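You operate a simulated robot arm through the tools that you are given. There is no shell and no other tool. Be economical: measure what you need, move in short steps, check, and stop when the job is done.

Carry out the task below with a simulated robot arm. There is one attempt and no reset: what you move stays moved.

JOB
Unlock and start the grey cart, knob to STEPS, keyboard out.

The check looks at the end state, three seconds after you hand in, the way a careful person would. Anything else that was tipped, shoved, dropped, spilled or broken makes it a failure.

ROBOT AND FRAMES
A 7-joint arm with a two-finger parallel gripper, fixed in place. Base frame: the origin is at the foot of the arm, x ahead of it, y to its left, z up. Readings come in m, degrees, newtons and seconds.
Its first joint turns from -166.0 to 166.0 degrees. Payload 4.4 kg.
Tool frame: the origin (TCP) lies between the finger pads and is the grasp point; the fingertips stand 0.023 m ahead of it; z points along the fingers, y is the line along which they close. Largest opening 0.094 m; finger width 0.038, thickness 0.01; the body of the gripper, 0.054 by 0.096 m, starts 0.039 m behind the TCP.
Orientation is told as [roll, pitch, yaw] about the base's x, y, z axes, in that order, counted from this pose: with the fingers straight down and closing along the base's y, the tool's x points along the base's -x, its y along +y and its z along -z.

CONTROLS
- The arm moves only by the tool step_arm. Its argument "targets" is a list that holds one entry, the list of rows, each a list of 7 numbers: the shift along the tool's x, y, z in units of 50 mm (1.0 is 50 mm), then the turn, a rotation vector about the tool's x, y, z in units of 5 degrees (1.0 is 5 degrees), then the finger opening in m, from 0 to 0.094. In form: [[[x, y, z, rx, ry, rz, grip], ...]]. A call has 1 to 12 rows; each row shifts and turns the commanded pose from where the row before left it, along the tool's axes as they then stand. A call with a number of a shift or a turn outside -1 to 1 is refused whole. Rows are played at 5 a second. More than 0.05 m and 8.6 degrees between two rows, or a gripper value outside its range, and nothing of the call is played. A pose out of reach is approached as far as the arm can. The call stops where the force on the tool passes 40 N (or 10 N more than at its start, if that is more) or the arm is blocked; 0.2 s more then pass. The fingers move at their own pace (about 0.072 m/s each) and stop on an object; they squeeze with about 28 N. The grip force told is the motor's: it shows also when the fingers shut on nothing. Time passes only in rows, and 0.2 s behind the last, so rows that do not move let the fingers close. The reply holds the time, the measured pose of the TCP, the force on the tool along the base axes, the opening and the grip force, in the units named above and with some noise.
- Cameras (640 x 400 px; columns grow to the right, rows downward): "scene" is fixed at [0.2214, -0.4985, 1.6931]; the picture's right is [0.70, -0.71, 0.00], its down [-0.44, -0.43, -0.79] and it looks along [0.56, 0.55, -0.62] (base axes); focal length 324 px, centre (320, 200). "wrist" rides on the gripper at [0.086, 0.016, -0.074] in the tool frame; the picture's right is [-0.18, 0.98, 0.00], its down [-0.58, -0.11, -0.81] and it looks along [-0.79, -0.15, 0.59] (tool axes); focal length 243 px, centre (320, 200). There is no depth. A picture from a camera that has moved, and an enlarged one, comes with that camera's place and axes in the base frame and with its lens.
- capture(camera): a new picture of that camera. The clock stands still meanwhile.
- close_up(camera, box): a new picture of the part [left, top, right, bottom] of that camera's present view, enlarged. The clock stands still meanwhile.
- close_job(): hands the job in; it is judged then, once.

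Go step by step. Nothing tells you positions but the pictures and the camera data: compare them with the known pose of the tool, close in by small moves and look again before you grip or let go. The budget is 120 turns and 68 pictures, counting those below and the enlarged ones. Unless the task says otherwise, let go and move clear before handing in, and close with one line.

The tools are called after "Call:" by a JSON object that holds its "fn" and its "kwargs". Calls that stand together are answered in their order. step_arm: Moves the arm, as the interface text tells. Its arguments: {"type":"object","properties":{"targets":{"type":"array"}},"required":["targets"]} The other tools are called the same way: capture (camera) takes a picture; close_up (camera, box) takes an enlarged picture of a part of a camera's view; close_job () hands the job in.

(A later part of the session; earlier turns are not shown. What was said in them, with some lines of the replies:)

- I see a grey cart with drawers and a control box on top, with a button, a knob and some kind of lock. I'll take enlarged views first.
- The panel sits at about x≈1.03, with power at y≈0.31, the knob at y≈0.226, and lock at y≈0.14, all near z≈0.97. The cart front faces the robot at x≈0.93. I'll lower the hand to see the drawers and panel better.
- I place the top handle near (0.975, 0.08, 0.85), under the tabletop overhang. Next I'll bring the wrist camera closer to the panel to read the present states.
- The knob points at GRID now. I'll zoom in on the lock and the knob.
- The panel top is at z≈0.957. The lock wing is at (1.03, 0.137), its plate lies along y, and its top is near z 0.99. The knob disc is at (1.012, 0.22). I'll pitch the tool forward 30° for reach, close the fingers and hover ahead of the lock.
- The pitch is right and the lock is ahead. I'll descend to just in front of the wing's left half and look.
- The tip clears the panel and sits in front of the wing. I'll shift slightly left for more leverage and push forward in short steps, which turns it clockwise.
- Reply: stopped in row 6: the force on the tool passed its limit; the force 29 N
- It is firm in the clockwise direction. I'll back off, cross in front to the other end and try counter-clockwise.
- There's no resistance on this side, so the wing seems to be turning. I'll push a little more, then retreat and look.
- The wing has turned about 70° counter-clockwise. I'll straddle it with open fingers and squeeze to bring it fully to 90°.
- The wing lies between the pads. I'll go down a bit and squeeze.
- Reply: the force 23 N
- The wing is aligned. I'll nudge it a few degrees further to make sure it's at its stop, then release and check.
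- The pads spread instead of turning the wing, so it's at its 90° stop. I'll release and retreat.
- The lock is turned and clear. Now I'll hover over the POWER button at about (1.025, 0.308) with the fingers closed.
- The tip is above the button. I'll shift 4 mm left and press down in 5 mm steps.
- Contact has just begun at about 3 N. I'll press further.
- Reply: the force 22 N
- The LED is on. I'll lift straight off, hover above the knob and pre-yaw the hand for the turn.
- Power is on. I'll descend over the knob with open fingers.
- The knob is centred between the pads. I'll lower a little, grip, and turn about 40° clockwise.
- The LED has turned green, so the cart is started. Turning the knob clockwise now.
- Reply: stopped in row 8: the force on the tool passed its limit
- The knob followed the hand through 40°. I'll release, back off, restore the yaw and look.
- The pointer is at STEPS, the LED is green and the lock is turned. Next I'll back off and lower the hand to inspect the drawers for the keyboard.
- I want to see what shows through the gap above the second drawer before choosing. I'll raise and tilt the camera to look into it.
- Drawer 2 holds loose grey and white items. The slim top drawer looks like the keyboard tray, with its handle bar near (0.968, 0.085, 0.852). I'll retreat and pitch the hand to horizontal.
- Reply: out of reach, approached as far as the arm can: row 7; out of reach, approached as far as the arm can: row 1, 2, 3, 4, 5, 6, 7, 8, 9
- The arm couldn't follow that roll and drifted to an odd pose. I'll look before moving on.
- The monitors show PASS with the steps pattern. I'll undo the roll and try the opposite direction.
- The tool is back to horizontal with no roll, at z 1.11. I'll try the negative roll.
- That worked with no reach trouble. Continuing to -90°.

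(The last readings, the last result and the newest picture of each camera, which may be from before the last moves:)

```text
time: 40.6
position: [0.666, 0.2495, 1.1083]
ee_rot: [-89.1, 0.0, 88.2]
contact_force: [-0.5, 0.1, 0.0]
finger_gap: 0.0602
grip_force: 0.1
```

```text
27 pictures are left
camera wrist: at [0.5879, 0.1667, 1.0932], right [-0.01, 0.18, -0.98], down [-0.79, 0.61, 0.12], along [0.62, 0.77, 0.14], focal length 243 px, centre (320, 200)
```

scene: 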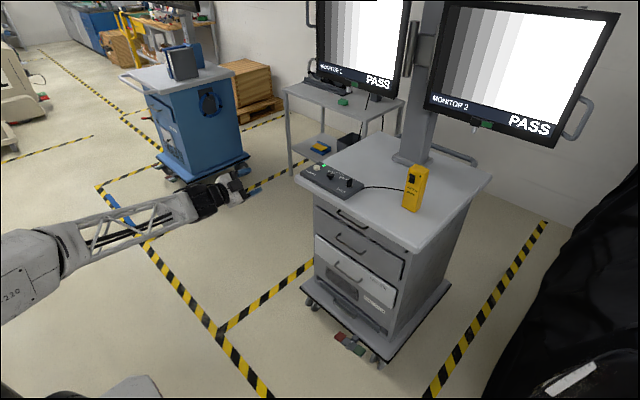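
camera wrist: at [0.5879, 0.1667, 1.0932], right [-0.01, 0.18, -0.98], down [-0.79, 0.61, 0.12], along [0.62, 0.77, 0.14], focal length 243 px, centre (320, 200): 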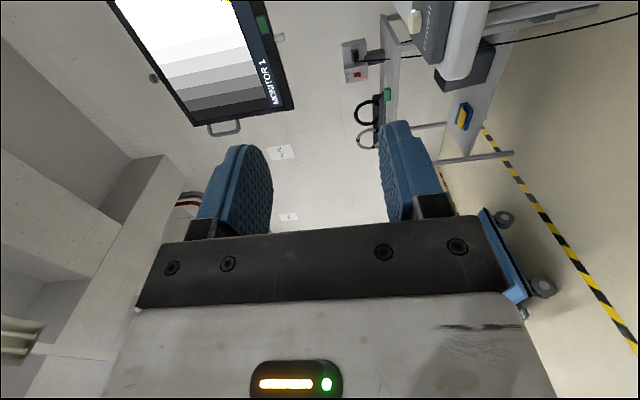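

Now the tool points at the cart with the fingers closing vertically. I'll move down and across to the handle's line, staying well back.

Call:
{"fn": "step_arm", "kwargs": {"targets": [[[0.47, 0.73, 0, 0, 0, 0, 0.06], [0.47, 0.73, 0, 0, 0, 0, 0.06], [0.47, 0.73, 0, 0, 0, 0, 0.06], [0.47, 0.73, 0, 0, 0, 0, 0.06], [0.47, 0.73, 0, 0, 0, 0, 0.06], [0.47, 0.73, 0, 0, 0, 0, 0.06], [0.47, 0.73, 0, 0, 0, 0, 0.06]]]}}

```text
time: 42.2
position: [0.6533, 0.0869, 0.8304]
ee_rot: [-87.0, 0.5, 88.3]
contact_force: [1.8, 1.0, 4.2]
finger_gap: 0.06
grip_force: 0.1
```

Call:
{"fn": "step_arm", "kwargs": {"targets": [[[0, -0.44, 0.7, 0, 0, 0, 0.06], [0, 0, 0.9, 0, 0, 0, 0.06], [0, 0, 0.9, 0, 0, 0, 0.06], [0, 0, 0.9, 0, 0, 0, 0.05]]]}}

Call:
{"fn": "capture", "kwargs": {"camera": "wrist"}}

Call:
{"fn": "close_up", "kwargs": {"camera": "scene", "box": [240, 180, 400, 280]}}

```text
time: 43.2
position: [0.8259, 0.0947, 0.8753]
ee_rot: [-89.1, 0.1, 87.6]
contact_force: [-0.5, 0.0, 0.8]
finger_gap: 0.05
grip_force: 0.1
out of reach, approached as far as the arm can: row 2, 3, 4
```

```text
26 pictures are left
camera wrist: at [0.7469, 0.0132, 0.8598], right [-0.01, 0.18, -0.98], down [-0.78, 0.62, 0.12], along [0.63, 0.77, 0.14], focal length 243 px, centre (320, 200)
```

wrist: 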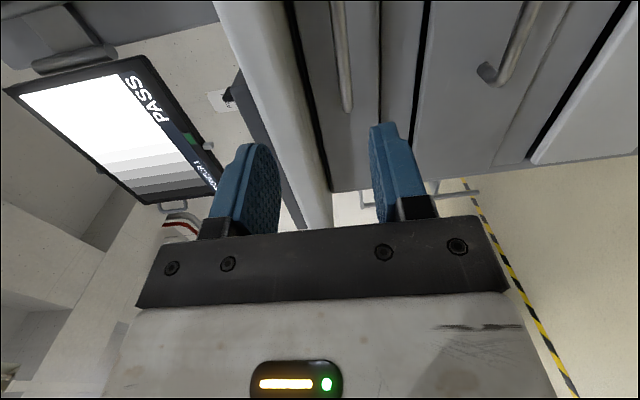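

```text
4.00 times, centred on (320, 230) of scene
camera zoom: at [0.2214, -0.4985, 1.6931], right [0.7, -0.71, 0.0], down [-0.44, -0.43, -0.79], along [0.56, 0.55, -0.62], focal length 1296 px, centre (320, 80)
```

zoom: 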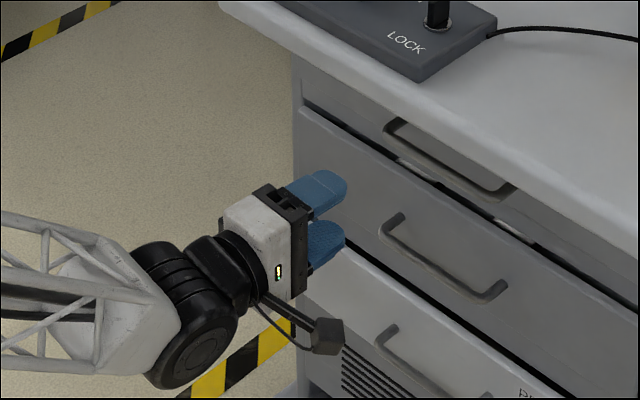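

At z≈0.85 a fully horizontal tool is just beyond the wrist's range. I'll tilt it 10° downward and advance along the finger axis.

Call:
{"fn": "step_arm", "kwargs": {"targets": [[[0, 0, 0, -1, 0, 0, 0.05], [0, 0, 0, -1, 0, 0, 0.05], [0.1, 0, 0.5, 0, 0, 0, 0.05], [0.1, 0, 0.5, 0, 0, 0, 0.05]]]}}

```text
time: 44.2
position: [0.8741, 0.0851, 0.8681]
ee_rot: [-79.1, 0.0, 88.2]
contact_force: [0.3, 0.4, 0.1]
finger_gap: 0.0499
grip_force: 0.1
```

That worked. I'll keep advancing and then look.

Call:
{"fn": "step_arm", "kwargs": {"targets": [[[0, 0, 0.4, 0, 0, 0, 0.05], [0, 0, 0.4, 0, 0, 0, 0.05]]]}}

Call:
{"fn": "capture", "kwargs": {"camera": "wrist"}}

Call:
{"fn": "close_up", "kwargs": {"camera": "scene", "box": [290, 180, 386, 240]}}

```text
time: 44.8
position: [0.913, 0.0839, 0.858]
ee_rot: [-79.1, 0.0, 88.2]
contact_force: [0.5, 0.0, -0.3]
finger_gap: 0.0498
grip_force: 0.0
```

```text
24 pictures are left
camera wrist: at [0.835, -0.0008, 0.8557], right [-0.18, 0.19, -0.97], down [-0.75, 0.61, 0.26], along [0.63, 0.77, 0.03], focal length 243 px, centre (320, 200)
```

wrist: 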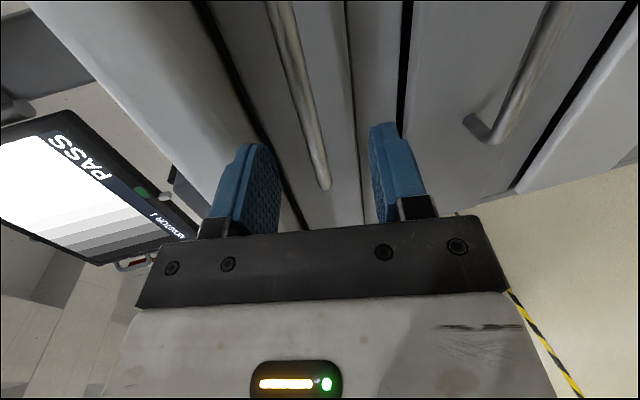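

```text
6.67 times, centred on (338, 210) of scene
camera zoom: at [0.2214, -0.4985, 1.6931], right [0.7, -0.71, 0.0], down [-0.44, -0.43, -0.79], along [0.56, 0.55, -0.62], focal length 2160 px, centre (200, 133)
```

zoom: 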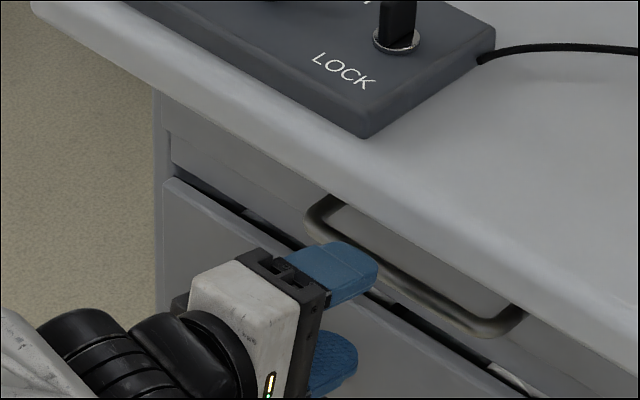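

The handle bar is at x≈0.971, z≈0.855, between the finger lines. I'll advance carefully and then close.

Call:
{"fn": "step_arm", "kwargs": {"targets": [[[0, -0.05, 0.35, 0, 0, 0, 0.05], [0, -0.05, 0.3, 0, 0, 0, 0.05], [0, 0, 0.28, 0, 0, 0, 0.05]]]}}

Call:
{"fn": "capture", "kwargs": {"camera": "wrist"}}

Call:
{"fn": "close_up", "kwargs": {"camera": "scene", "box": [290, 180, 386, 240]}}

```text
time: 45.6
position: [0.9606, 0.0818, 0.8549]
ee_rot: [-79.2, 0.0, 88.2]
contact_force: [-0.5, 0.5, 0.1]
finger_gap: 0.0499
grip_force: 0.0
```

```text
22 pictures are left
camera wrist: at [0.8819, -0.0011, 0.8528], right [-0.18, 0.19, -0.97], down [-0.75, 0.61, 0.26], along [0.63, 0.77, 0.03], focal length 243 px, centre (320, 200)
```

wrist: 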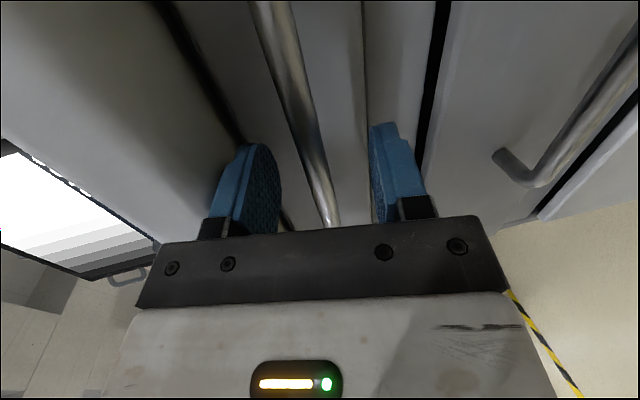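

```text
6.67 times, centred on (338, 210) of scene
camera zoom: at [0.2214, -0.4985, 1.6931], right [0.7, -0.71, 0.0], down [-0.44, -0.43, -0.79], along [0.56, 0.55, -0.62], focal length 2160 px, centre (200, 133)
```

zoom: 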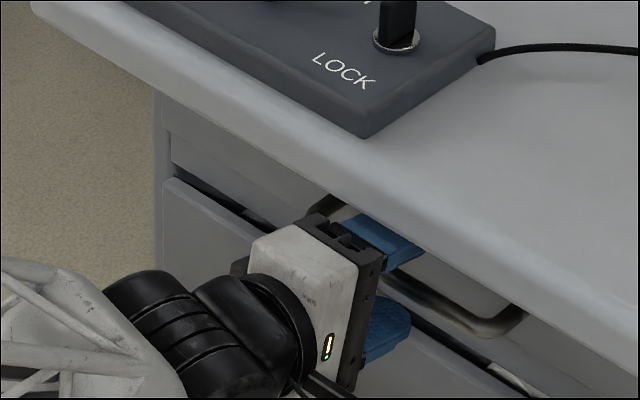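

The bar lies between the pads. Closing.

Call:
{"fn": "step_arm", "kwargs": {"targets": [[[0, 0, 0, 0, 0, 0, 0.03], [0, 0, 0, 0, 0, 0, 0.01], [0, 0, 0, 0, 0, 0, 0.0], [0, 0, 0, 0, 0, 0, 0.0]]]}}

```text
time: 46.6
position: [0.9615, 0.0823, 0.8563]
ee_rot: [-79.2, 0.0, 88.2]
contact_force: [1.3, -1.0, 14.9]
finger_gap: 0.0116
grip_force: 44.4
```

The bar is gripped (11.6 mm). I'll pull gently straight toward -x.

Call:
{"fn": "step_arm", "kwargs": {"targets": [[[0, -0.02, 0, 0, 0, 0, 0.0], [0, 0.035, -0.197, 0, 0, 0, 0.0], [0, 0.035, -0.197, 0, 0, 0, 0.0], [0, 0.035, -0.197, 0, 0, 0, 0.0], [0, 0.035, -0.197, 0, 0, 0, 0.0]]]}}

Call:
{"fn": "capture", "kwargs": {"camera": "scene"}}

```text
time: 47.8
position: [0.9198, 0.0829, 0.8573]
ee_rot: [-79.1, 0.1, 88.1]
contact_force: [1.5, -18.8, 10.8]
finger_gap: 0.0117
grip_force: 45.0
```

```text
20 pictures are left
```

scene: 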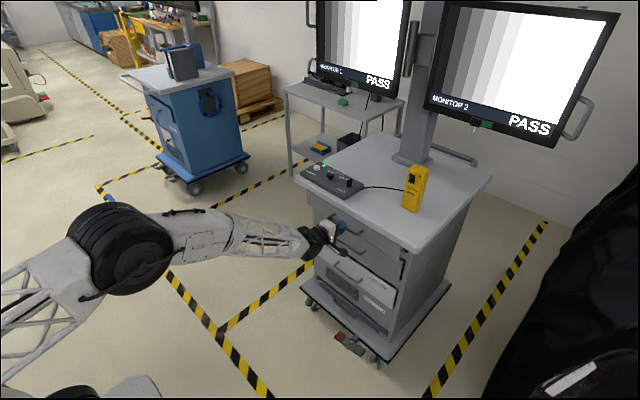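

The drawer follows and the cart is still. I'll keep pulling with slight lateral compliance.

Call:
{"fn": "step_arm", "kwargs": {"targets": [[[0.03, 0, 0, 0, 0, 0, 0.0], [0, 0.07, -0.394, 0, 0, 0, 0.0], [0, 0.07, -0.394, 0, 0, 0, 0.0], [0, 0.07, -0.394, 0, 0, 0, 0.0], [0, 0.07, -0.394, 0, 0, 0, 0.0]]]}}

Call:
{"fn": "close_up", "kwargs": {"camera": "scene", "box": [270, 150, 430, 250]}}

```text
time: 48.5
position: [0.8914, 0.0828, 0.8568]
ee_rot: [-79.0, 0.0, 88.1]
contact_force: [0.7, -10.1, 2.2]
finger_gap: 0.0118
grip_force: 45.3
stopped in row 3: the force on the tool passed its limit (the readings are from after the stop); the commanded pose is now the measured one
```

```text
4.00 times, centred on (350, 200) of scene
camera zoom: at [0.2214, -0.4985, 1.6931], right [0.7, -0.71, 0.0], down [-0.44, -0.43, -0.79], along [0.56, 0.55, -0.62], focal length 1296 px, centre (200, 200)
```

zoom: 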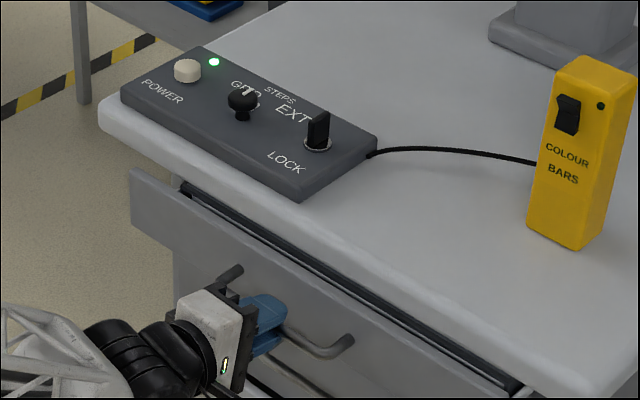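

The drawer is about 7 cm out and something dark shows inside. I'll continue with slower steps.

Call:
{"fn": "step_arm", "kwargs": {"targets": [[[0.02, 0, 0, 0, 0, 0, 0.0], [0, 0.035, -0.197, 0, 0, 0, 0.0], [0, 0.042, -0.236, 0, 0, 0, 0.0], [0, 0.042, -0.236, 0, 0, 0, 0.0], [0, 0.042, -0.236, 0, 0, 0, 0.0], [0, 0.042, -0.236, 0, 0, 0, 0.0], [0, 0.042, -0.236, 0, 0, 0, 0.0], [0, 0.042, -0.236, 0, 0, 0, 0.0]]]}}

Call:
{"fn": "close_up", "kwargs": {"camera": "scene", "box": [270, 150, 430, 250]}}

```text
time: 50.0
position: [0.8321, 0.0829, 0.8566]
ee_rot: [-79.0, 0.0, 88.0]
contact_force: [-0.3, -14.6, 2.3]
finger_gap: 0.012
grip_force: 45.5
stopped in row 7: the force on the tool passed its limit (the readings are from after the stop); the commanded pose is now the measured one
```

```text
4.00 times, centred on (350, 200) of scene
camera zoom: at [0.2214, -0.4985, 1.6931], right [0.7, -0.71, 0.0], down [-0.44, -0.43, -0.79], along [0.56, 0.55, -0.62], focal length 1296 px, centre (200, 200)
```

zoom: 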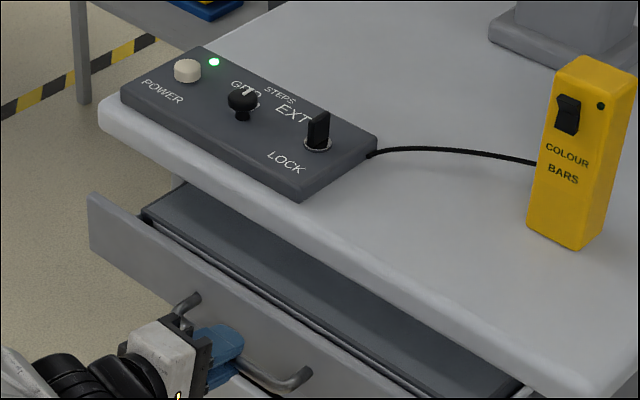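

Call:
{"fn": "step_arm", "kwargs": {"targets": [[[0.05, 0, 0, 0, 0, 0, 0.0], [0, 0.035, -0.197, 0, 0, 0, 0.0], [0, 0.042, -0.236, 0, 0, 0, 0.0], [0, 0.042, -0.236, 0, 0, 0, 0.0], [0, 0.042, -0.236, 0, 0, 0, 0.0], [0, 0.042, -0.236, 0, 0, 0, 0.0], [0, 0.042, -0.236, 0, 0, 0, 0.0], [0, 0.042, -0.236, 0, 0, 0, 0.0]]]}}

Call:
{"fn": "close_up", "kwargs": {"camera": "scene", "box": [270, 150, 430, 250]}}

```text
time: 51.8
position: [0.7522, 0.0818, 0.8563]
ee_rot: [-78.8, 0.0, 87.9]
contact_force: [0.4, 16.3, -20.7]
finger_gap: 0.0118
grip_force: 44.9
```

```text
4.00 times, centred on (350, 200) of scene
camera zoom: at [0.2214, -0.4985, 1.6931], right [0.7, -0.71, 0.0], down [-0.44, -0.43, -0.79], along [0.56, 0.55, -0.62], focal length 1296 px, centre (200, 200)
```

zoom: 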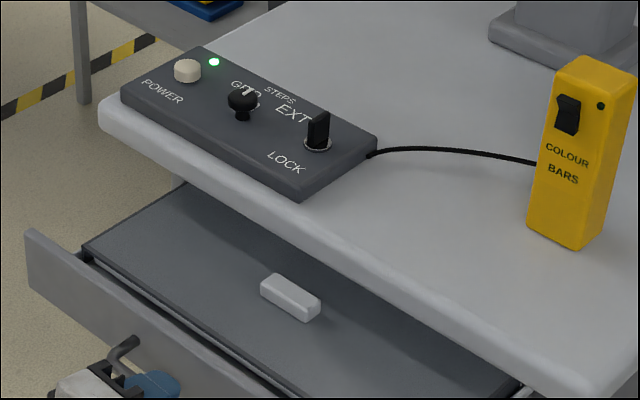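

About 21 cm out, and I see a dark slab with a light block on it. I'll pull a bit more to find out what it is.

Call:
{"fn": "step_arm", "kwargs": {"targets": [[[-0.02, 0.03, 0, 0, 0, 0, 0.0], [0, 0.035, -0.197, 0, 0, 0, 0.0], [0, 0.042, -0.236, 0, 0, 0, 0.0], [0, 0.042, -0.236, 0, 0, 0, 0.0], [0, 0.042, -0.236, 0, 0, 0, 0.0], [0, 0.042, -0.236, 0, 0, 0, 0.0]]]}}

Call:
{"fn": "close_up", "kwargs": {"camera": "scene", "box": [250, 160, 410, 260]}}

```text
time: 52.6
position: [0.7334, 0.0826, 0.8557]
ee_rot: [-79.1, 0.0, 87.9]
contact_force: [0.1, -14.5, -1.3]
finger_gap: 0.0116
grip_force: 44.5
stopped in row 4: the force on the tool passed its limit (the readings are from after the stop); the commanded pose is now the measured one
```

```text
4.00 times, centred on (330, 210) of scene
camera zoom: at [0.2214, -0.4985, 1.6931], right [0.7, -0.71, 0.0], down [-0.44, -0.43, -0.79], along [0.56, 0.55, -0.62], focal length 1296 px, centre (280, 160)
```

zoom: 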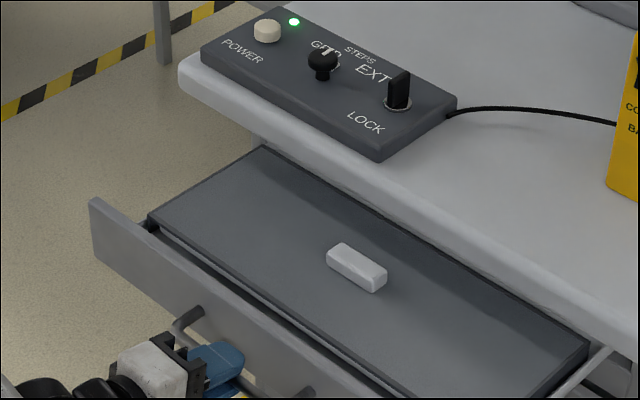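

The tray carries a dark slab with a small light block on top. I'll release the handle, back away and look from above.

Call:
{"fn": "step_arm", "kwargs": {"targets": [[[0, 0, 0, 0, 0, 0, 0.03], [0, 0, 0, 0, 0, 0, 0.05], [0, 0, -0.8, 0, 0, 0, 0.05], [0, 0, -0.8, 0, 0, 0, 0.05], [0, -0.9, -0.3, 0, 0, 0, 0.05], [0, -0.9, -0.3, 0, 0, 0, 0.05], [0, -0.9, 0, 0, 0, 0, 0.05], [0, -0.9, 0, 0, 0, 0, 0.05], [0, -0.9, 0, 0, 0, 0, 0.05], [0, -0.9, 0, 0, 0, 0, 0.05]]]}}

Call:
{"fn": "step_arm", "kwargs": {"targets": [[[0, 0, 0, 0, 0, 1, 0.05], [0, 0, 0, 0, 0, 1, 0.05], [0, 0, 0, 0, 0, 1, 0.05], [0, 0, 0, 0, 0, 1, 0.05], [0, 0, 0, 0, 0, 1, 0.05], [0, 0, 0, 0, 0, 1, 0.05], [0, 0, 0, 0, 0, 1, 0.05], [0, 0, 0, 0, 0, 1, 0.05], [0, 0, 0, 0, 0, 1, 0.05]]]}}

Call:
{"fn": "step_arm", "kwargs": {"targets": [[[0, 0, 0, 0, 0, 1, 0.05], [0, 0, 0, 0, 0, 1, 0.05], [0, 0, 0, 0, 0, 1, 0.05], [0, 0, 0, 0, 0, 1, 0.05], [0, 0, 0, 0, 0, 1, 0.05], [0, 0, 0, 0, 0, 1, 0.05], [0, 0, 0, 0, 0, 1, 0.05], [0, 0, 0, 0, 0, 1, 0.05], [0, 0, 0, 0, 0, 1, 0.05]]]}}

```text
time: 54.8
position: [0.6764, 0.088, 1.1432]
ee_rot: [-79.1, 0.0, 87.7]
contact_force: [0.6, 0.2, 0.0]
finger_gap: 0.0501
grip_force: 0.0
```

```text
time: 56.8
position: [0.6746, 0.0854, 1.1425]
ee_rot: [-74.7, -44.1, 77.2]
contact_force: [0.2, -0.1, -0.4]
finger_gap: 0.05
grip_force: 0.0
```

```text
time: 58.8
position: [0.6753, 0.0854, 1.1425]
ee_rot: [0.8, -79.1, -3.2]
contact_force: [-0.2, 0.6, 0.0]
finger_gap: 0.0503
grip_force: 0.1
```

Call:
{"fn": "step_arm", "kwargs": {"targets": [[[0, 0, 0, 0, 1, 0, 0.05], [0, 0, 0, 0, 1, 0, 0.05], [0, 0, 0, 0, 1, 0, 0.05], [0, 0, 0, 0, 1, 0, 0.05], [0, 0, 0, 0, 1, 0, 0.05], [0, 0, 0, 0, 1, 0, 0.05], [0, 0, 0, 0, 1, 0, 0.05], [0, 0, 0, 0, 1, 0, 0.05], [0, 0, 0, 0, 1, 0, 0.05], [0, 0, 0, 0, 1, 0, 0.05], [0, 0, 0, 0, 1, 0, 0.05], [0, 0, 0, 0, 1, 0, 0.05]]]}}

Call:
{"fn": "step_arm", "kwargs": {"targets": [[[0, 0, 0, 0, 1, 0, 0.05], [0, 0, 0, 0, 1, 0, 0.05], [0, 0, 0, 0, 1, 0, 0.05], [0, 0, 0, 0, 0.8, 0, 0.05]]]}}

Call:
{"fn": "capture", "kwargs": {"camera": "wrist"}}

Call:
{"fn": "close_up", "kwargs": {"camera": "scene", "box": [250, 170, 410, 270]}}

```text
time: 61.4
position: [0.6739, 0.0845, 1.1412]
ee_rot: [0.1, -18.9, -2.2]
contact_force: [0.3, 0.4, 0.3]
finger_gap: 0.05
grip_force: 0.1
```

```text
time: 62.4
position: [0.6759, 0.0851, 1.1431]
ee_rot: [0.2, -0.1, -2.2]
contact_force: [0.3, -0.6, 0.0]
finger_gap: 0.05
grip_force: 0.1
```

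```text
15 pictures are left
camera wrist: at [0.5894, 0.1045, 1.2172], right [0.22, 0.97, 0.0], down [0.58, -0.13, 0.81], along [0.79, -0.18, -0.59], focal length 243 px, centre (320, 200)
```

wrist: 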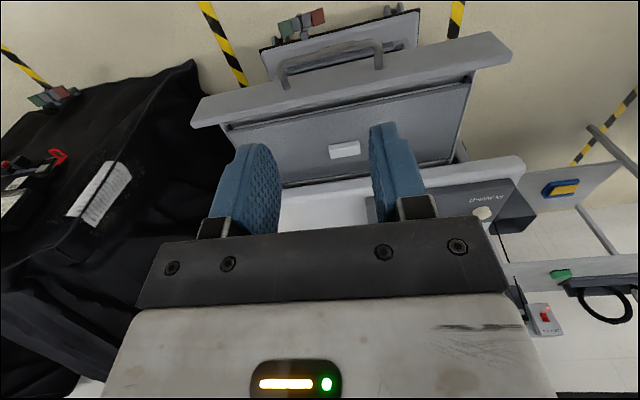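

```text
4.00 times, centred on (330, 220) of scene
camera zoom: at [0.2214, -0.4985, 1.6931], right [0.7, -0.71, 0.0], down [-0.44, -0.43, -0.79], along [0.56, 0.55, -0.62], focal length 1296 px, centre (280, 120)
```

zoom: 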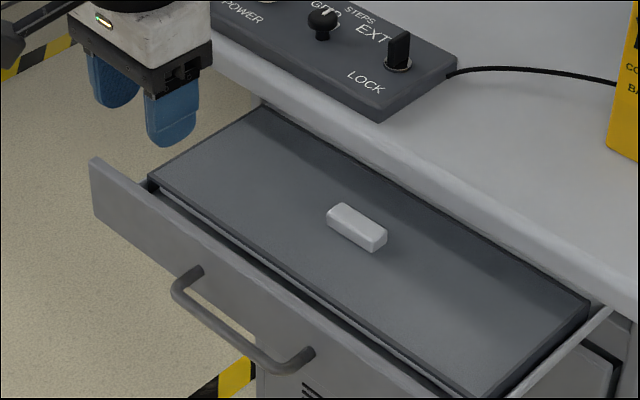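

Call:
{"fn": "close_up", "kwargs": {"camera": "wrist", "box": [220, 70, 480, 200]}}

```text
2.46 times, centred on (350, 135) of wrist
camera zoom: at [0.5894, 0.1045, 1.2172], right [0.22, 0.97, 0.0], down [0.58, -0.13, 0.81], along [0.79, -0.18, -0.59], focal length 597 px, centre (246, 360)
```

zoom: 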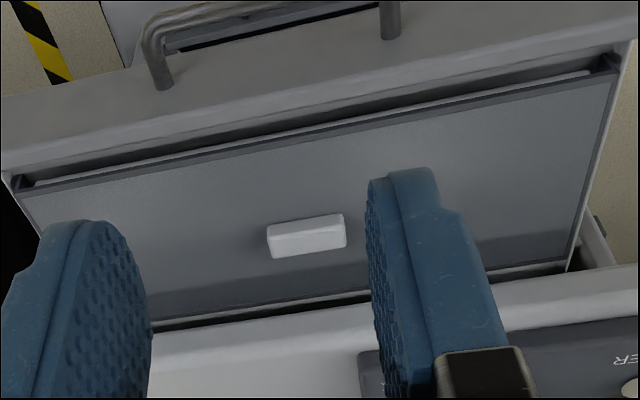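

There is a thin white strip beneath the dark slab's front lip, so the slab may be a cover over the keyboard. I'll move the camera closer.

Call:
{"fn": "step_arm", "kwargs": {"targets": [[[-0.5, 0, 0.7, 0, 0, 0, 0.05], [-0.5, 0, 0.7, 0, 0, 0, 0.05], [-0.5, 0, 0.7, 0, 0, 0, 0.05], [-0.5, 0, 0.7, 0, 0, 0, 0.05], [0, 0, 0.5, 0, 0, 0, 0.05]]]}}

Call:
{"fn": "capture", "kwargs": {"camera": "wrist"}}

```text
time: 63.6
position: [0.7744, 0.0815, 0.9755]
ee_rot: [0.1, -0.2, -2.2]
contact_force: [0.1, 0.3, 1.1]
finger_gap: 0.0499
grip_force: 0.0
```

```text
12 pictures are left
camera wrist: at [0.689, 0.1014, 1.0509], right [0.22, 0.98, 0.0], down [0.58, -0.13, 0.81], along [0.79, -0.18, -0.59], focal length 243 px, centre (320, 200)
```

wrist: 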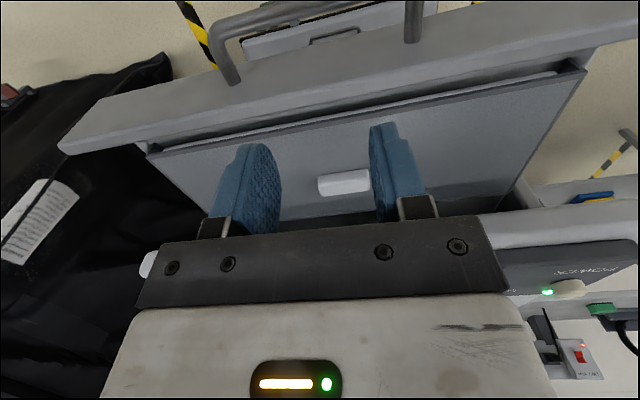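

Call:
{"fn": "close_up", "kwargs": {"camera": "wrist", "box": [420, 40, 620, 165]}}

```text
3.20 times, centred on (520, 102) of wrist
camera zoom: at [0.689, 0.1014, 1.0509], right [0.22, 0.98, 0.0], down [0.58, -0.13, 0.81], along [0.79, -0.18, -0.59], focal length 776 px, centre (-320, 512)
```

zoom: 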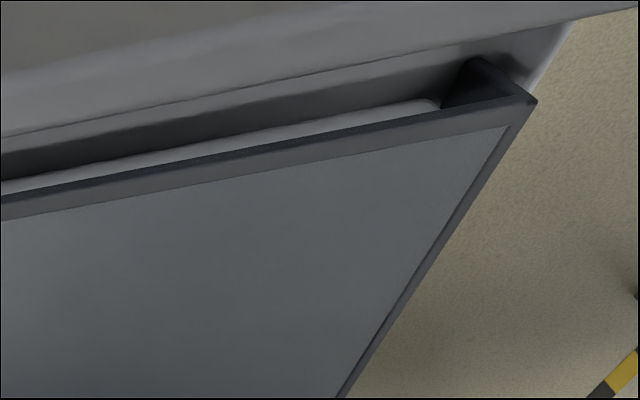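

A rounded white edge shows under the slab, so the slab is a lid over the keyboard, with a grip block near x≈0.913. First I'll check the drawer is fully extended by pinching the now exposed handle from above, with the hand yawed 90°.

Call:
{"fn": "step_arm", "kwargs": {"targets": [[[0, 0, 0, 0, 0, -1, 0.05], [0, 0, 0, 0, 0, -1, 0.05], [0, 0, 0, 0, 0, -1, 0.05], [0, 0, 0, 0, 0, -1, 0.05], [0, 0, 0, 0, 0, -1, 0.05], [0, 0, 0, 0, 0, -1, 0.05], [0, 0, 0, 0, 0, -1, 0.05], [0, 0, 0, 0, 0, -1, 0.05], [0, 0, 0, 0, 0, -1, 0.05]]]}}

Call:
{"fn": "step_arm", "kwargs": {"targets": [[[0, 0, 0, 0, 0, -1, 0.05], [0, 0, 0, 0, 0, -1, 0.05], [0, 0, 0, 0, 0, -1, 0.05], [0, 0, 0, 0, 0, -1, 0.05], [0, 0, 0, 0, 0, -1, 0.05], [0, 0, 0, 0, 0, -1, 0.05], [0, 0, 0, 0, 0, -1, 0.05], [0, 0, 0, 0, 0, -1, 0.05], [0, 0, 0, 0, 0, -0.45, 0.05], [0, 0.6, 0, 0, 0, 0, 0.05], [0, 0, 0.8, 0, 0, 0, 0.05]]]}}

Call:
{"fn": "capture", "kwargs": {"camera": "wrist"}}

```text
time: 65.6
position: [0.776, 0.0817, 0.9775]
ee_rot: [0.0, 0.0, 42.8]
contact_force: [0.0, 0.1, 0.3]
finger_gap: 0.0502
grip_force: 0.2
```

```text
time: 68.0
position: [0.7452, 0.0841, 0.9377]
ee_rot: [-0.1, -0.1, 85.0]
contact_force: [-0.3, -0.2, -0.3]
finger_gap: 0.0501
grip_force: 0.0
```

```text
10 pictures are left
camera wrist: at [0.7206, -0.0008, 1.0117], right [-0.96, 0.27, 0.0], down [0.16, 0.57, 0.81], along [0.22, 0.78, -0.59], focal length 243 px, centre (320, 200)
```

wrist: 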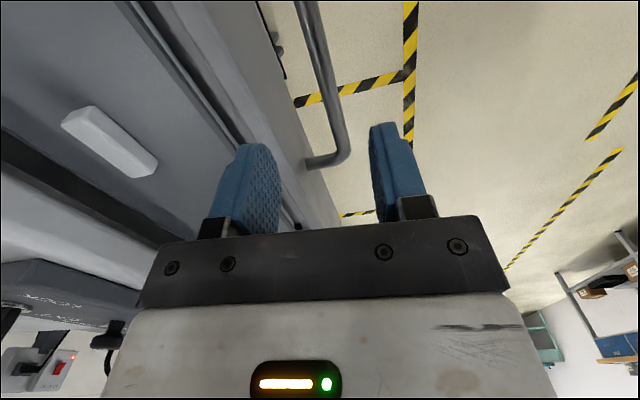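

The bar is at x≈0.742 between the fingers. I'll narrow the opening slightly, descend, grip and pull on.

Call:
{"fn": "step_arm", "kwargs": {"targets": [[[0, 0.06, 0.3, 0, 0, 0, 0.04], [0, 0, 0.4, 0, 0, 0, 0.04], [0, 0, 0.4, 0, 0, 0, 0.04], [0, 0, 0.4, 0, 0, 0, 0.04], [0, 0, 0, 0, 0, 0, 0.01], [0, 0, 0, 0, 0, 0, 0.0], [0, 0, 0, 0, 0, 0, 0.0]]]}}

Call:
{"fn": "step_arm", "kwargs": {"targets": [[[0, 0.08, 0, 0, 0, 0, 0.0], [0, 0.12, 0, 0, 0, 0, 0.0], [0, 0.16, 0, 0, 0, 0, 0.0], [0, 0.16, 0, 0, 0, 0, 0.0], [0, 0.16, 0, 0, 0, 0, 0.0], [0, 0.16, 0, 0, 0, 0, 0.0], [0, 0.16, 0, 0, 0, 0, 0.0]]]}}

```text
time: 68.8
position: [0.7455, 0.0853, 0.8924]
ee_rot: [-0.8, -0.1, 84.9]
contact_force: [-0.1, -2.1, 6.0]
finger_gap: 0.0397
grip_force: 0.1
stopped in row 4: the force on the tool passed its limit (the readings are from after the stop); the commanded pose is now the measured one
```

```text
time: 70.4
position: [0.6954, 0.089, 0.8914]
ee_rot: [-0.8, -0.2, 84.9]
contact_force: [0.0, 0.0, -0.3]
finger_gap: 0.0
grip_force: 28.2
```

The rear finger touched the top of the drawer front, so the grip missed and nothing is held. I'll raise, re-centre over the bar with a narrower opening and look.

Call:
{"fn": "step_arm", "kwargs": {"targets": [[[0, 0, -0.6, 0, 0, 0, 0.0], [0, -0.46, 0, 0, 0, 0, 0.026], [0, -0.47, 0, 0, 0, 0, 0.026], [0, 0, 0.3, 0, 0, 0, 0.026]]]}}

Call:
{"fn": "capture", "kwargs": {"camera": "wrist"}}

```text
time: 71.5
position: [0.745, 0.0857, 0.9152]
ee_rot: [-1.3, -0.3, 85.0]
contact_force: [0.4, 0.4, 6.0]
finger_gap: 0.0262
grip_force: 0.6
stopped in row 4: the force on the tool passed its limit (the readings are from after the stop); the commanded pose is now the measured one
```

```text
9 pictures are left
camera wrist: at [0.7197, 0.0011, 0.9881], right [-0.96, 0.27, -0.02], down [0.14, 0.57, 0.81], along [0.23, 0.78, -0.58], focal length 243 px, centre (320, 200)
```

wrist: 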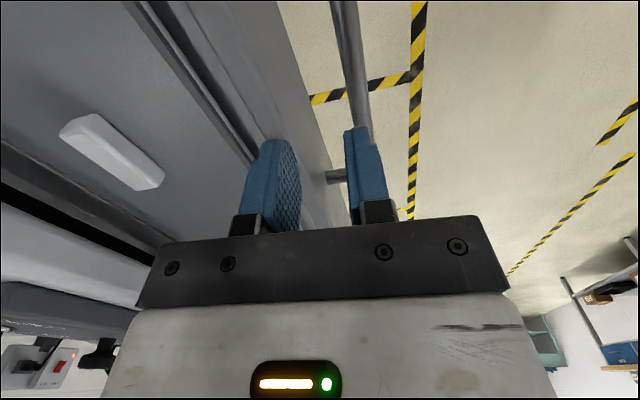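

The drawer slid another ~2 cm, so it wasn't at its stop. The bar is now near x≈0.721. I'll lift, re-centre and descend.

Call:
{"fn": "step_arm", "kwargs": {"targets": [[[0, 0, -0.3, 0, 0, 0, 0.026], [0, 0.48, 0, 0, 0, 0, 0.026], [0, 0, 0.3, 0, 0, 0, 0.026], [0, 0, 0.3, 0, 0, 0, 0.026]]]}}

Call:
{"fn": "capture", "kwargs": {"camera": "wrist"}}

```text
time: 72.5
position: [0.7209, 0.0866, 0.8993]
ee_rot: [-1.3, -0.3, 84.9]
contact_force: [0.6, -0.5, -0.3]
finger_gap: 0.0261
grip_force: 0.1
```

```text
8 pictures are left
camera wrist: at [0.6958, 0.0024, 0.9722], right [-0.96, 0.27, -0.02], down [0.14, 0.57, 0.81], along [0.23, 0.78, -0.58], focal length 243 px, centre (320, 200)
```

wrist: 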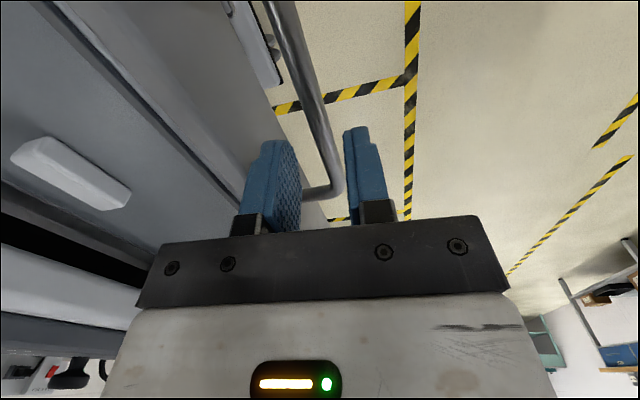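

The bar is centred between the fingers. Descend and grip.

Call:
{"fn": "step_arm", "kwargs": {"targets": [[[0, 0, 0.25, 0, 0, 0, 0.026], [0, 0, 0.25, 0, 0, 0, 0.026], [0, 0, 0.24, 0, 0, 0, 0.026], [0, 0, 0, 0, 0, 0, 0.0], [0, 0, 0, 0, 0, 0, 0.0]]]}}

```text
time: 73.7
position: [0.7221, 0.0877, 0.8613]
ee_rot: [-1.3, -0.3, 85.0]
contact_force: [0.0, 0.7, -4.4]
finger_gap: 0.0147
grip_force: 45.1
```

Gripped. I'll pull slowly to find the end of travel.

Call:
{"fn": "step_arm", "kwargs": {"targets": [[[0, 0.08, 0, 0, 0, 0, 0.0], [0, 0.12, 0, 0, 0, 0, 0.0], [0, 0.12, 0, 0, 0, 0, 0.0], [0, 0.12, 0, 0, 0, 0, 0.0], [0, 0.12, 0, 0, 0, 0, 0.0], [0, 0.12, 0, 0, 0, 0, 0.0]]]}}

```text
time: 74.2
position: [0.718, 0.0885, 0.8617]
ee_rot: [-1.6, -0.2, 85.1]
contact_force: [12.9, -0.4, -9.8]
finger_gap: 0.0147
grip_force: 45.0
stopped in row 2: the force on the tool passed its limit (the readings are from after the stop); the commanded pose is now the measured one
```

Call:
{"fn": "step_arm", "kwargs": {"targets": [[[0, 0.04, 0, 0, 0, 0, 0.0], [0, 0.04, 0, 0, 0, 0, 0.0], [0, 0.04, 0, 0, 0, 0, 0.0], [0, 0.04, 0, 0, 0, 0, 0.0]]]}}

```text
time: 74.6
position: [0.7171, 0.0889, 0.8619]
ee_rot: [-1.7, -0.3, 85.0]
contact_force: [10.9, 1.3, -8.9]
finger_gap: 0.0149
grip_force: 44.8
stopped in row 1: the force on the tool passed its limit (the readings are from after the stop); the commanded pose is now the measured one
```

The drawer is at its full stop. I'll release, rise, and turn the hand back to test the lid's grip block, which should now be near (0.885, 0.076).

Call:
{"fn": "step_arm", "kwargs": {"targets": [[[0, 0, 0, 0, 0, 0, 0.02], [0, 0, 0, 0, 0, 0, 0.026], [0, 0, -0.8, 0, 0, 0, 0.026], [0, 0, -0.9, 0, 0, 0, 0.05], [0, 0, -0.9, 0, 0, 0, 0.07], [0, 0, 0, 0, 0, 1, 0.07], [0, 0, 0, 0, 0, 1, 0.07], [0, 0, 0, 0, 0, 1, 0.07], [0, 0, 0, 0, 0, 1, 0.07], [0, 0, 0, 0, 0, 1, 0.07], [0, 0, 0, 0, 0, 1, 0.07], [0, 0, 0, 0, 0, 1, 0.07]]]}}

Call:
{"fn": "step_arm", "kwargs": {"targets": [[[0, 0, 0, 0, 0, 1, 0.07], [0, 0, 0, 0, 0, 1, 0.07], [0, 0, 0, 0, 0, 1, 0.07], [0, 0, 0, 0, 0, 1, 0.07], [0, 0, 0, 0, 0, 1, 0.07], [0, 0, 0, 0, 0, 1, 0.07], [0, 0, 0, 0, 0, 1, 0.07], [0, 0, 0, 0, 0, 1, 0.07], [0, 0, 0, 0, 0, 1, 0.07], [0, 0, 0, 0, 0, 1, 0.07]]]}}

Call:
{"fn": "step_arm", "kwargs": {"targets": [[[0, 0, 0, 0, -1, 0, 0.07], [0, 0, 0, 0, -1, 0, 0.07], [0, 0, 0, 0, -1, 0, 0.07], [0, 0, 0, 0, -1, 0, 0.07], [0, 0, 0, 0, -1, 0, 0.07], [0, 0, 0, 0, -1, 0, 0.07]]]}}

```text
time: 77.2
position: [0.7139, 0.0876, 0.9895]
ee_rot: [-1.1, -1.2, 50.0]
contact_force: [0.6, 0.1, 0.0]
finger_gap: 0.0702
grip_force: 0.0
```

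```text
time: 79.4
position: [0.7142, 0.0881, 0.9934]
ee_rot: [0.3, -1.7, -0.1]
contact_force: [0.8, 0.2, -0.9]
finger_gap: 0.0699
grip_force: 0.0
```

```text
time: 80.8
position: [0.7144, 0.0884, 0.9927]
ee_rot: [0.2, -31.8, -0.1]
contact_force: [-0.7, 0.9, 0.3]
finger_gap: 0.0699
grip_force: 0.1
```

Call:
{"fn": "step_arm", "kwargs": {"targets": [[[-0.75, -0.08, 0.5, 0, 0, 0, 0.07], [-0.55, -0.08, 0.8, 0, 0, 0, 0.07], [-0.4, -0.08, 0.88, 0, 0, 0, 0.07], [0, 0, 0.16, 0, 0, 0, 0.07]]]}}

Call:
{"fn": "capture", "kwargs": {"camera": "wrist"}}

```text
time: 81.8
position: [0.8486, 0.0749, 0.9368]
ee_rot: [0.2, -31.6, -0.1]
contact_force: [0.9, -0.4, -0.3]
finger_gap: 0.0703
grip_force: 0.1
```

```text
7 pictures are left
camera wrist: at [0.7361, 0.0921, 0.9546], right [0.16, 0.98, 0.1], down [0.07, -0.11, 0.99], along [0.99, -0.15, -0.09], focal length 243 px, centre (320, 200)
```

wrist: 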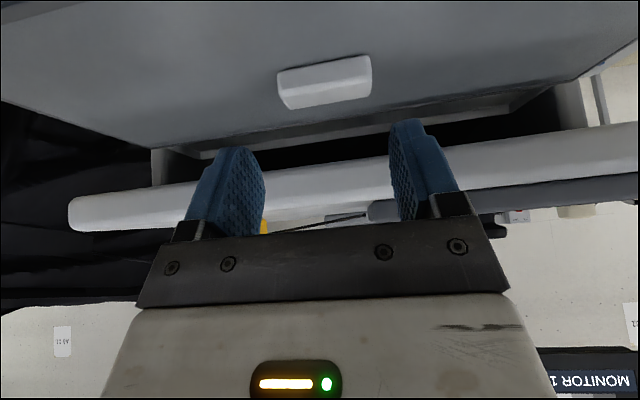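

The block is ~60 mm wide and centred near y≈0.079. I'll open wide, descend over it, and close gently.

Call:
{"fn": "step_arm", "kwargs": {"targets": [[[0, 0.08, 0, 0, 0, 0, 0.09], [0, 0, 0.4, 0, 0, 0, 0.09], [0, 0, 0.4, 0, 0, 0, 0.09], [0, 0, 0.2, 0, 0, 0, 0.09], [0, 0, 0.16, 0, 0, 0, 0.09]]]}}

Call:
{"fn": "capture", "kwargs": {"camera": "wrist"}}

```text
time: 83.0
position: [0.8782, 0.0799, 0.8879]
ee_rot: [0.2, -31.7, 0.0]
contact_force: [-1.3, -0.3, 16.4]
finger_gap: 0.0901
grip_force: 0.1
```

```text
6 pictures are left
camera wrist: at [0.766, 0.0961, 0.9064], right [0.16, 0.98, 0.1], down [0.07, -0.11, 0.99], along [0.99, -0.15, -0.09], focal length 243 px, centre (320, 200)
```

wrist: 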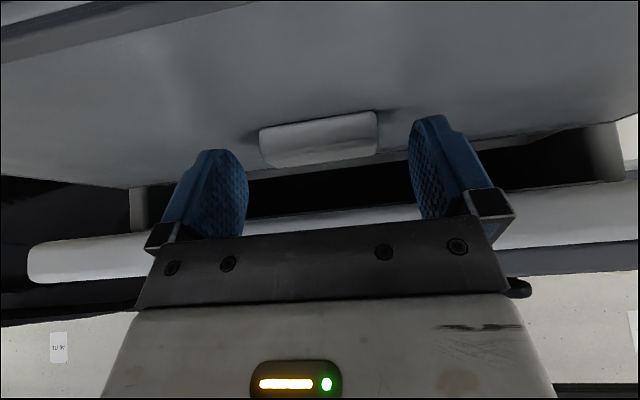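

The tips just touch the lid top (z≈0.858) and straddle the block. I'll back off 2 mm, close, and lift slightly as a test.

Call:
{"fn": "step_arm", "kwargs": {"targets": [[[-0.02, 0, -0.034, 0, 0, 0, 0.09], [0, 0, 0, 0, 0, 0, 0.06], [0, 0, 0, 0, 0, 0, 0.03], [0, 0, 0, 0, 0, 0, 0.02], [0, 0, 0, 0, 0, 0, 0.02]]]}}

```text
time: 84.2
position: [0.8781, 0.0794, 0.8894]
ee_rot: [0.1, -31.6, 0.0]
contact_force: [-1.0, 0.9, 0.2]
finger_gap: 0.0593
grip_force: 28.4
```

Call:
{"fn": "step_arm", "kwargs": {"targets": [[[-0.08, 0, -0.128, 0, 0, 0, 0.02], [-0.08, 0, -0.128, 0, 0, 0, 0.02], [-0.08, 0, -0.128, 0, 0, 0, 0.02]]]}}

Call:
{"fn": "close_up", "kwargs": {"camera": "scene", "box": [250, 170, 410, 270]}}

```text
time: 85.0
position: [0.8774, 0.0802, 0.9113]
ee_rot: [0.2, -31.6, 0.0]
contact_force: [-0.9, -0.4, -0.8]
finger_gap: 0.0591
grip_force: 28.3
```

```text
4.00 times, centred on (330, 220) of scene
camera zoom: at [0.2214, -0.4985, 1.6931], right [0.7, -0.71, 0.0], down [-0.44, -0.43, -0.79], along [0.56, 0.55, -0.62], focal length 1296 px, centre (280, 120)
```

zoom: 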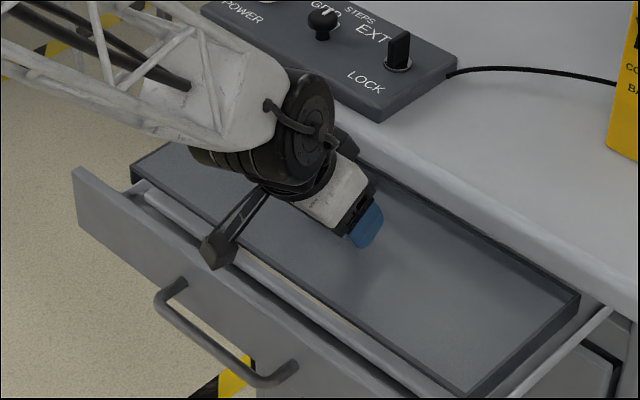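

The cover lifts freely and lightly: it's a loose lid over the keyboard. Its rear edge is under the overhang, so I'll raise it a bit, tip its front up 20°, draw it toward me and then lift clear.

Call:
{"fn": "step_arm", "kwargs": {"targets": [[[-0.1, 0, -0.17, 0, 0.5, 0, 0.02], [-0.1, 0, -0.17, 0, 0.5, 0, 0.02], [0, 0, 0, 0, 1, 0, 0.02], [0, 0, 0, 0, 1, 0, 0.02], [0, 0, 0, 0, 1, 0, 0.02]]]}}

Call:
{"fn": "close_up", "kwargs": {"camera": "scene", "box": [250, 170, 410, 270]}}

```text
time: 86.2
position: [0.8787, 0.0798, 0.9311]
ee_rot: [0.2, -11.7, 0.0]
contact_force: [0.0, 0.1, -1.0]
finger_gap: 0.0593
grip_force: 27.6
```

```text
4.00 times, centred on (330, 220) of scene
camera zoom: at [0.2214, -0.4985, 1.6931], right [0.7, -0.71, 0.0], down [-0.44, -0.43, -0.79], along [0.56, 0.55, -0.62], focal length 1296 px, centre (280, 120)
```

zoom: 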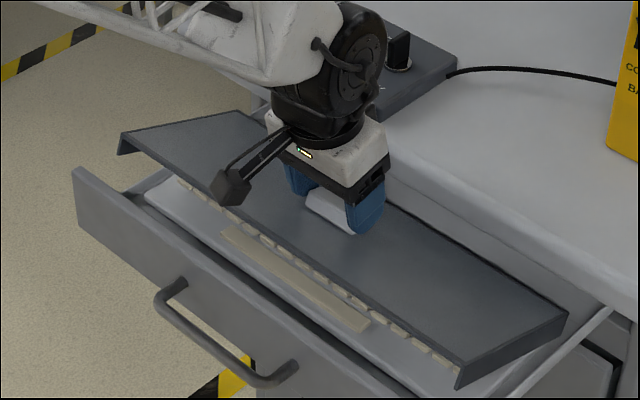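

The keyboard is visible under the cover. I'll draw the cover back, raise it clear and level it.

Call:
{"fn": "step_arm", "kwargs": {"targets": [[[0.35, 0, -0.14, 0, 0, 0, 0.02], [0.35, 0, -0.14, 0, 0, 0, 0.02], [0.35, 0, -0.14, 0, 0, 0, 0.02], [0.35, 0, -0.14, 0, 0, 0, 0.02], [-0.1, 0, -0.5, 0, 0, 0, 0.02], [-0.12, 0, -0.6, 0, 0, 0, 0.02], [-0.12, 0, -0.6, 0, 0, 0, 0.02], [-0.12, 0, -0.6, 0, 0, 0, 0.02], [-0.1, 0, -0.5, 0, 0, 0, 0.02]]]}}

Call:
{"fn": "step_arm", "kwargs": {"targets": [[[0, 0, 0, 0, -0.8, 0, 0.02], [0, 0, 0, 0, -0.8, 0, 0.02], [0, 0, 0, 0, -0.8, 0, 0.02], [0, 0, 0, 0, -0.8, 0, 0.02], [0, 0, 0, 0, -0.8, 0, 0.02]]]}}

Call:
{"fn": "capture", "kwargs": {"camera": "scene"}}

```text
time: 88.2
position: [0.8048, 0.0782, 1.0883]
ee_rot: [0.1, -11.5, 0.0]
contact_force: [0.1, 0.2, -1.2]
finger_gap: 0.0589
grip_force: 27.8
```

```text
time: 89.4
position: [0.8037, 0.0805, 1.089]
ee_rot: [0.2, -31.6, -0.1]
contact_force: [-0.6, -0.8, 0.4]
finger_gap: 0.0594
grip_force: 28.1
```

```text
3 pictures are left
```

scene: 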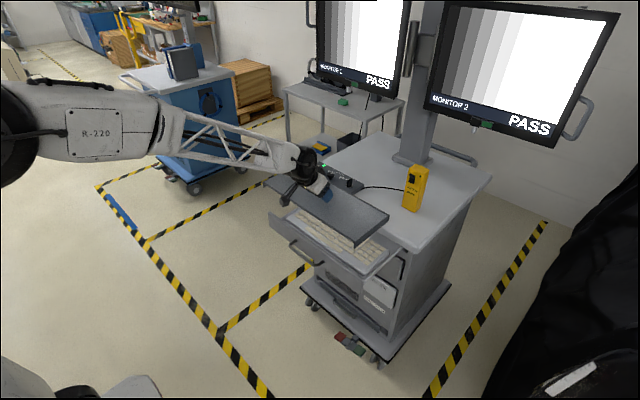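

The keyboard is uncovered. I'll lay the cover on the free right-front part of the tabletop, in front of the yellow box and to the right of the panel. First I'll move sideways, then forward, staying high.

Call:
{"fn": "step_arm", "kwargs": {"targets": [[[0, -0.8, 0, 0, 0, 0, 0.02], [0, -0.8, 0, 0, 0, 0, 0.02], [0, -0.8, 0, 0, 0, 0, 0.02], [0, -0.8, 0, 0, 0, 0, 0.02], [0, -0.65, 0, 0, 0, 0, 0.02], [-0.59, 0, 0.362, 0, 0, 0, 0.02], [-0.59, 0, 0.362, 0, 0, 0, 0.02], [-0.59, 0, 0.362, 0, 0, 0, 0.02], [-0.59, 0, 0.362, 0, 0, 0, 0.02], [-0.59, 0, 0.362, 0, 0, 0, 0.02], [0.26, 0, 0.426, 0, 0, 0, 0.02], [0.1, 0, 0.17, 0, 0, 0, 0.02]]]}}

Call:
{"fn": "close_up", "kwargs": {"camera": "scene", "box": [290, 120, 510, 258]}}

```text
time: 92.0
position: [0.9764, -0.1129, 1.0532]
ee_rot: [0.2, -31.6, 0.0]
contact_force: [0.7, -0.9, -1.7]
finger_gap: 0.0591
grip_force: 28.3
```

```text
2.90 times, centred on (400, 189) of scene
camera zoom: at [0.2214, -0.4985, 1.6931], right [0.7, -0.71, 0.0], down [-0.44, -0.43, -0.79], along [0.56, 0.55, -0.62], focal length 939 px, centre (88, 232)
```

zoom: 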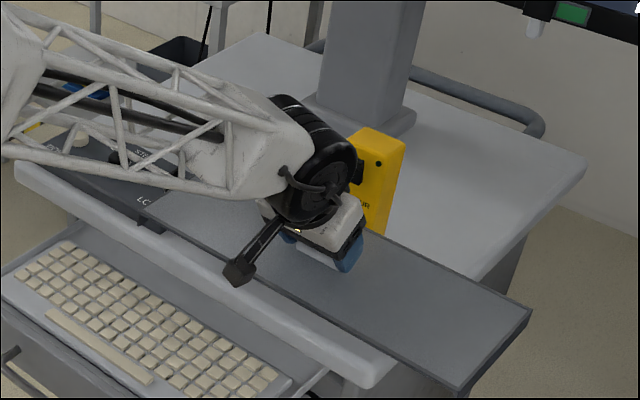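

The cover's left end would come within a few mm of the panel. I'll shift another 2 cm right and lower most of the way.

Call:
{"fn": "step_arm", "kwargs": {"targets": [[[0, -0.4, 0, 0, 0, 0, 0.02], [0.157, 0, 0.256, 0, 0, 0, 0.02], [0.157, 0, 0.256, 0, 0, 0, 0.02], [0.157, 0, 0.256, 0, 0, 0, 0.02], [0.052, 0, 0.085, 0, 0, 0, 0.02]]]}}

Call:
{"fn": "step_arm", "kwargs": {"targets": [[[0.031, 0, 0.051, 0, 0, 0, 0.02], [0.031, 0, 0.051, 0, 0, 0, 0.02]]]}}

```text
time: 93.2
position: [0.975, -0.1332, 1.0034]
ee_rot: [0.3, -31.6, -0.1]
contact_force: [-0.1, 0.4, -0.8]
finger_gap: 0.0591
grip_force: 27.6
```

```text
time: 93.8
position: [0.977, -0.1321, 0.9963]
ee_rot: [0.1, -31.6, 0.0]
contact_force: [0.0, 0.0, 0.9]
finger_gap: 0.0592
grip_force: 28.4
```

Call:
{"fn": "step_arm", "kwargs": {"targets": [[[0.02, 0, 0.034, 0, 0, 0, 0.02], [0.02, 0, 0.034, 0, 0, 0, 0.02]]]}}

Call:
{"fn": "step_arm", "kwargs": {"targets": [[[0.02, 0, 0.034, 0, 0, 0, 0.02], [0.02, 0, 0.034, 0, 0, 0, 0.02]]]}}

```text
time: 94.4
position: [0.9775, -0.1318, 0.9918]
ee_rot: [0.3, -31.7, -0.1]
contact_force: [-1.1, -1.6, 2.7]
finger_gap: 0.0594
grip_force: 28.1
```

```text
time: 95.0
position: [0.9763, -0.1323, 0.9905]
ee_rot: [0.1, -31.5, 0.0]
contact_force: [2.9, -0.8, 3.1]
finger_gap: 0.0591
grip_force: 27.9
```

The left flap has touched the table. I'll roll the right side down about 4° while lowering, so the cover seats on the table edge before I release.

Call:
{"fn": "step_arm", "kwargs": {"targets": [[[0.033, 0, 0.053, -0.17, 0, 0.105, 0.02], [0.033, 0, 0.053, -0.17, 0, 0.105, 0.02], [0.033, 0, 0.053, -0.17, 0, 0.105, 0.02]]]}}

```text
time: 95.8
position: [0.9765, -0.1322, 0.9812]
ee_rot: [3.7, -31.6, -1.9]
contact_force: [-1.2, -2.2, 10.0]
finger_gap: 0.0595
grip_force: 28.1
```

It's seated with 10 N of contact. Releasing and retreating along the finger axis.

Call:
{"fn": "step_arm", "kwargs": {"targets": [[[0, 0, 0, 0, 0, 0, 0.062], [0, 0, 0, 0, 0, 0, 0.075], [0, 0, 0, 0, 0, 0, 0.085], [0, 0, -0.3, 0, 0, 0, 0.085], [0, 0, -0.6, 0, 0, 0, 0.085], [0, 0, -0.9, 0, 0, 0, 0.085], [0, 0, -0.9, 0, 0, 0, 0.085], [0.8, 0, -0.5, 0, 0, 0, 0.085], [0.8, 0, -0.5, 0, 0, 0, 0.085], [0.8, 0, -0.5, 0, 0, 0, 0.085], [0.8, 0, -0.5, 0, 0, 0, 0.085], [0.8, 0, -0.5, 0, 0, 0, 0.085]]]}}

Call:
{"fn": "close_up", "kwargs": {"camera": "scene", "box": [250, 110, 510, 272]}}

```text
time: 98.4
position: [0.6698, -0.1403, 1.0959]
ee_rot: [3.7, -31.5, -1.9]
contact_force: [0.0, -0.1, -0.1]
finger_gap: 0.0848
grip_force: 0.1
```

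```text
2.46 times, centred on (380, 191) of scene
camera zoom: at [0.2214, -0.4985, 1.6931], right [0.7, -0.71, 0.0], down [-0.44, -0.43, -0.79], along [0.56, 0.55, -0.62], focal length 798 px, centre (172, 222)
```

zoom: 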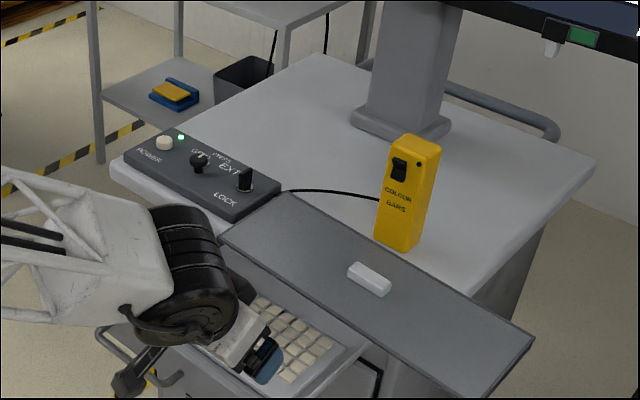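

The cover rests stably on the tabletop, clear of the yellow box and panel. The keyboard is out and exposed, the LED is green and the knob is at STEPS. I'll move the arm clear and take a final look.

Call:
{"fn": "step_arm", "kwargs": {"targets": [[[0.3, 0, -0.9, 0, 0, 0, 0.085], [0.3, 0, -0.9, 0, 0, 0, 0.085], [0.2, 0.9, -0.3, 0, 0, 0, 0.085], [0, 0.95, 0, 0, 0, 0, 0.085], [0, 0.95, 0, 0, 0, 0, 0.085], [0, 0.95, 0, 0, 0, 0, 0.085], [0, 0.95, 0, 0, 0, 0, 0.085], [0, 0.95, 0, 0, 0, 0, 0.085], [0, 0.95, 0, 0, 0, 0, 0.085]]]}}

Call:
{"fn": "capture", "kwargs": {"camera": "scene"}}

```text
time: 100.4
position: [0.5811, 0.1867, 1.1816]
ee_rot: [3.7, -31.6, -1.9]
contact_force: [0.7, 0.1, -0.2]
finger_gap: 0.0849
grip_force: 0.0
```

```text
0 pictures are left
```

scene: 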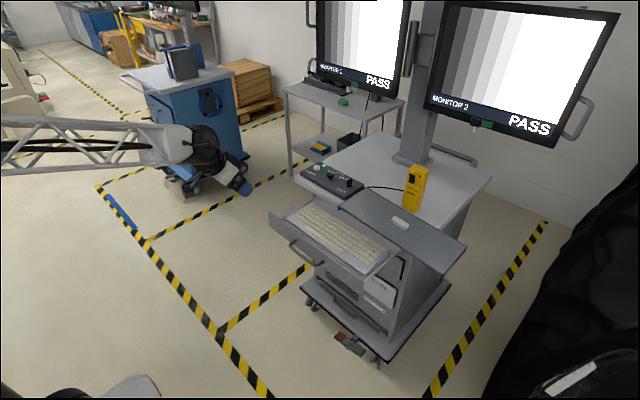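

Everything looks as wanted: the monitors show the steps pattern, the keyboard is out, the cover is lying on the tabletop and the arm is clear. Handing in.

Call:
{"fn": "close_job", "kwargs": {}}

```text
The job is handed in.
```

The grey cart is unlocked and powered on (green LED), the knob is at STEPS with both monitors showing PASS, and the keyboard drawer is fully out; I lifted the loose keyboard cover off and set it on the tabletop, where its right end overhangs the edge by about 12 cm.
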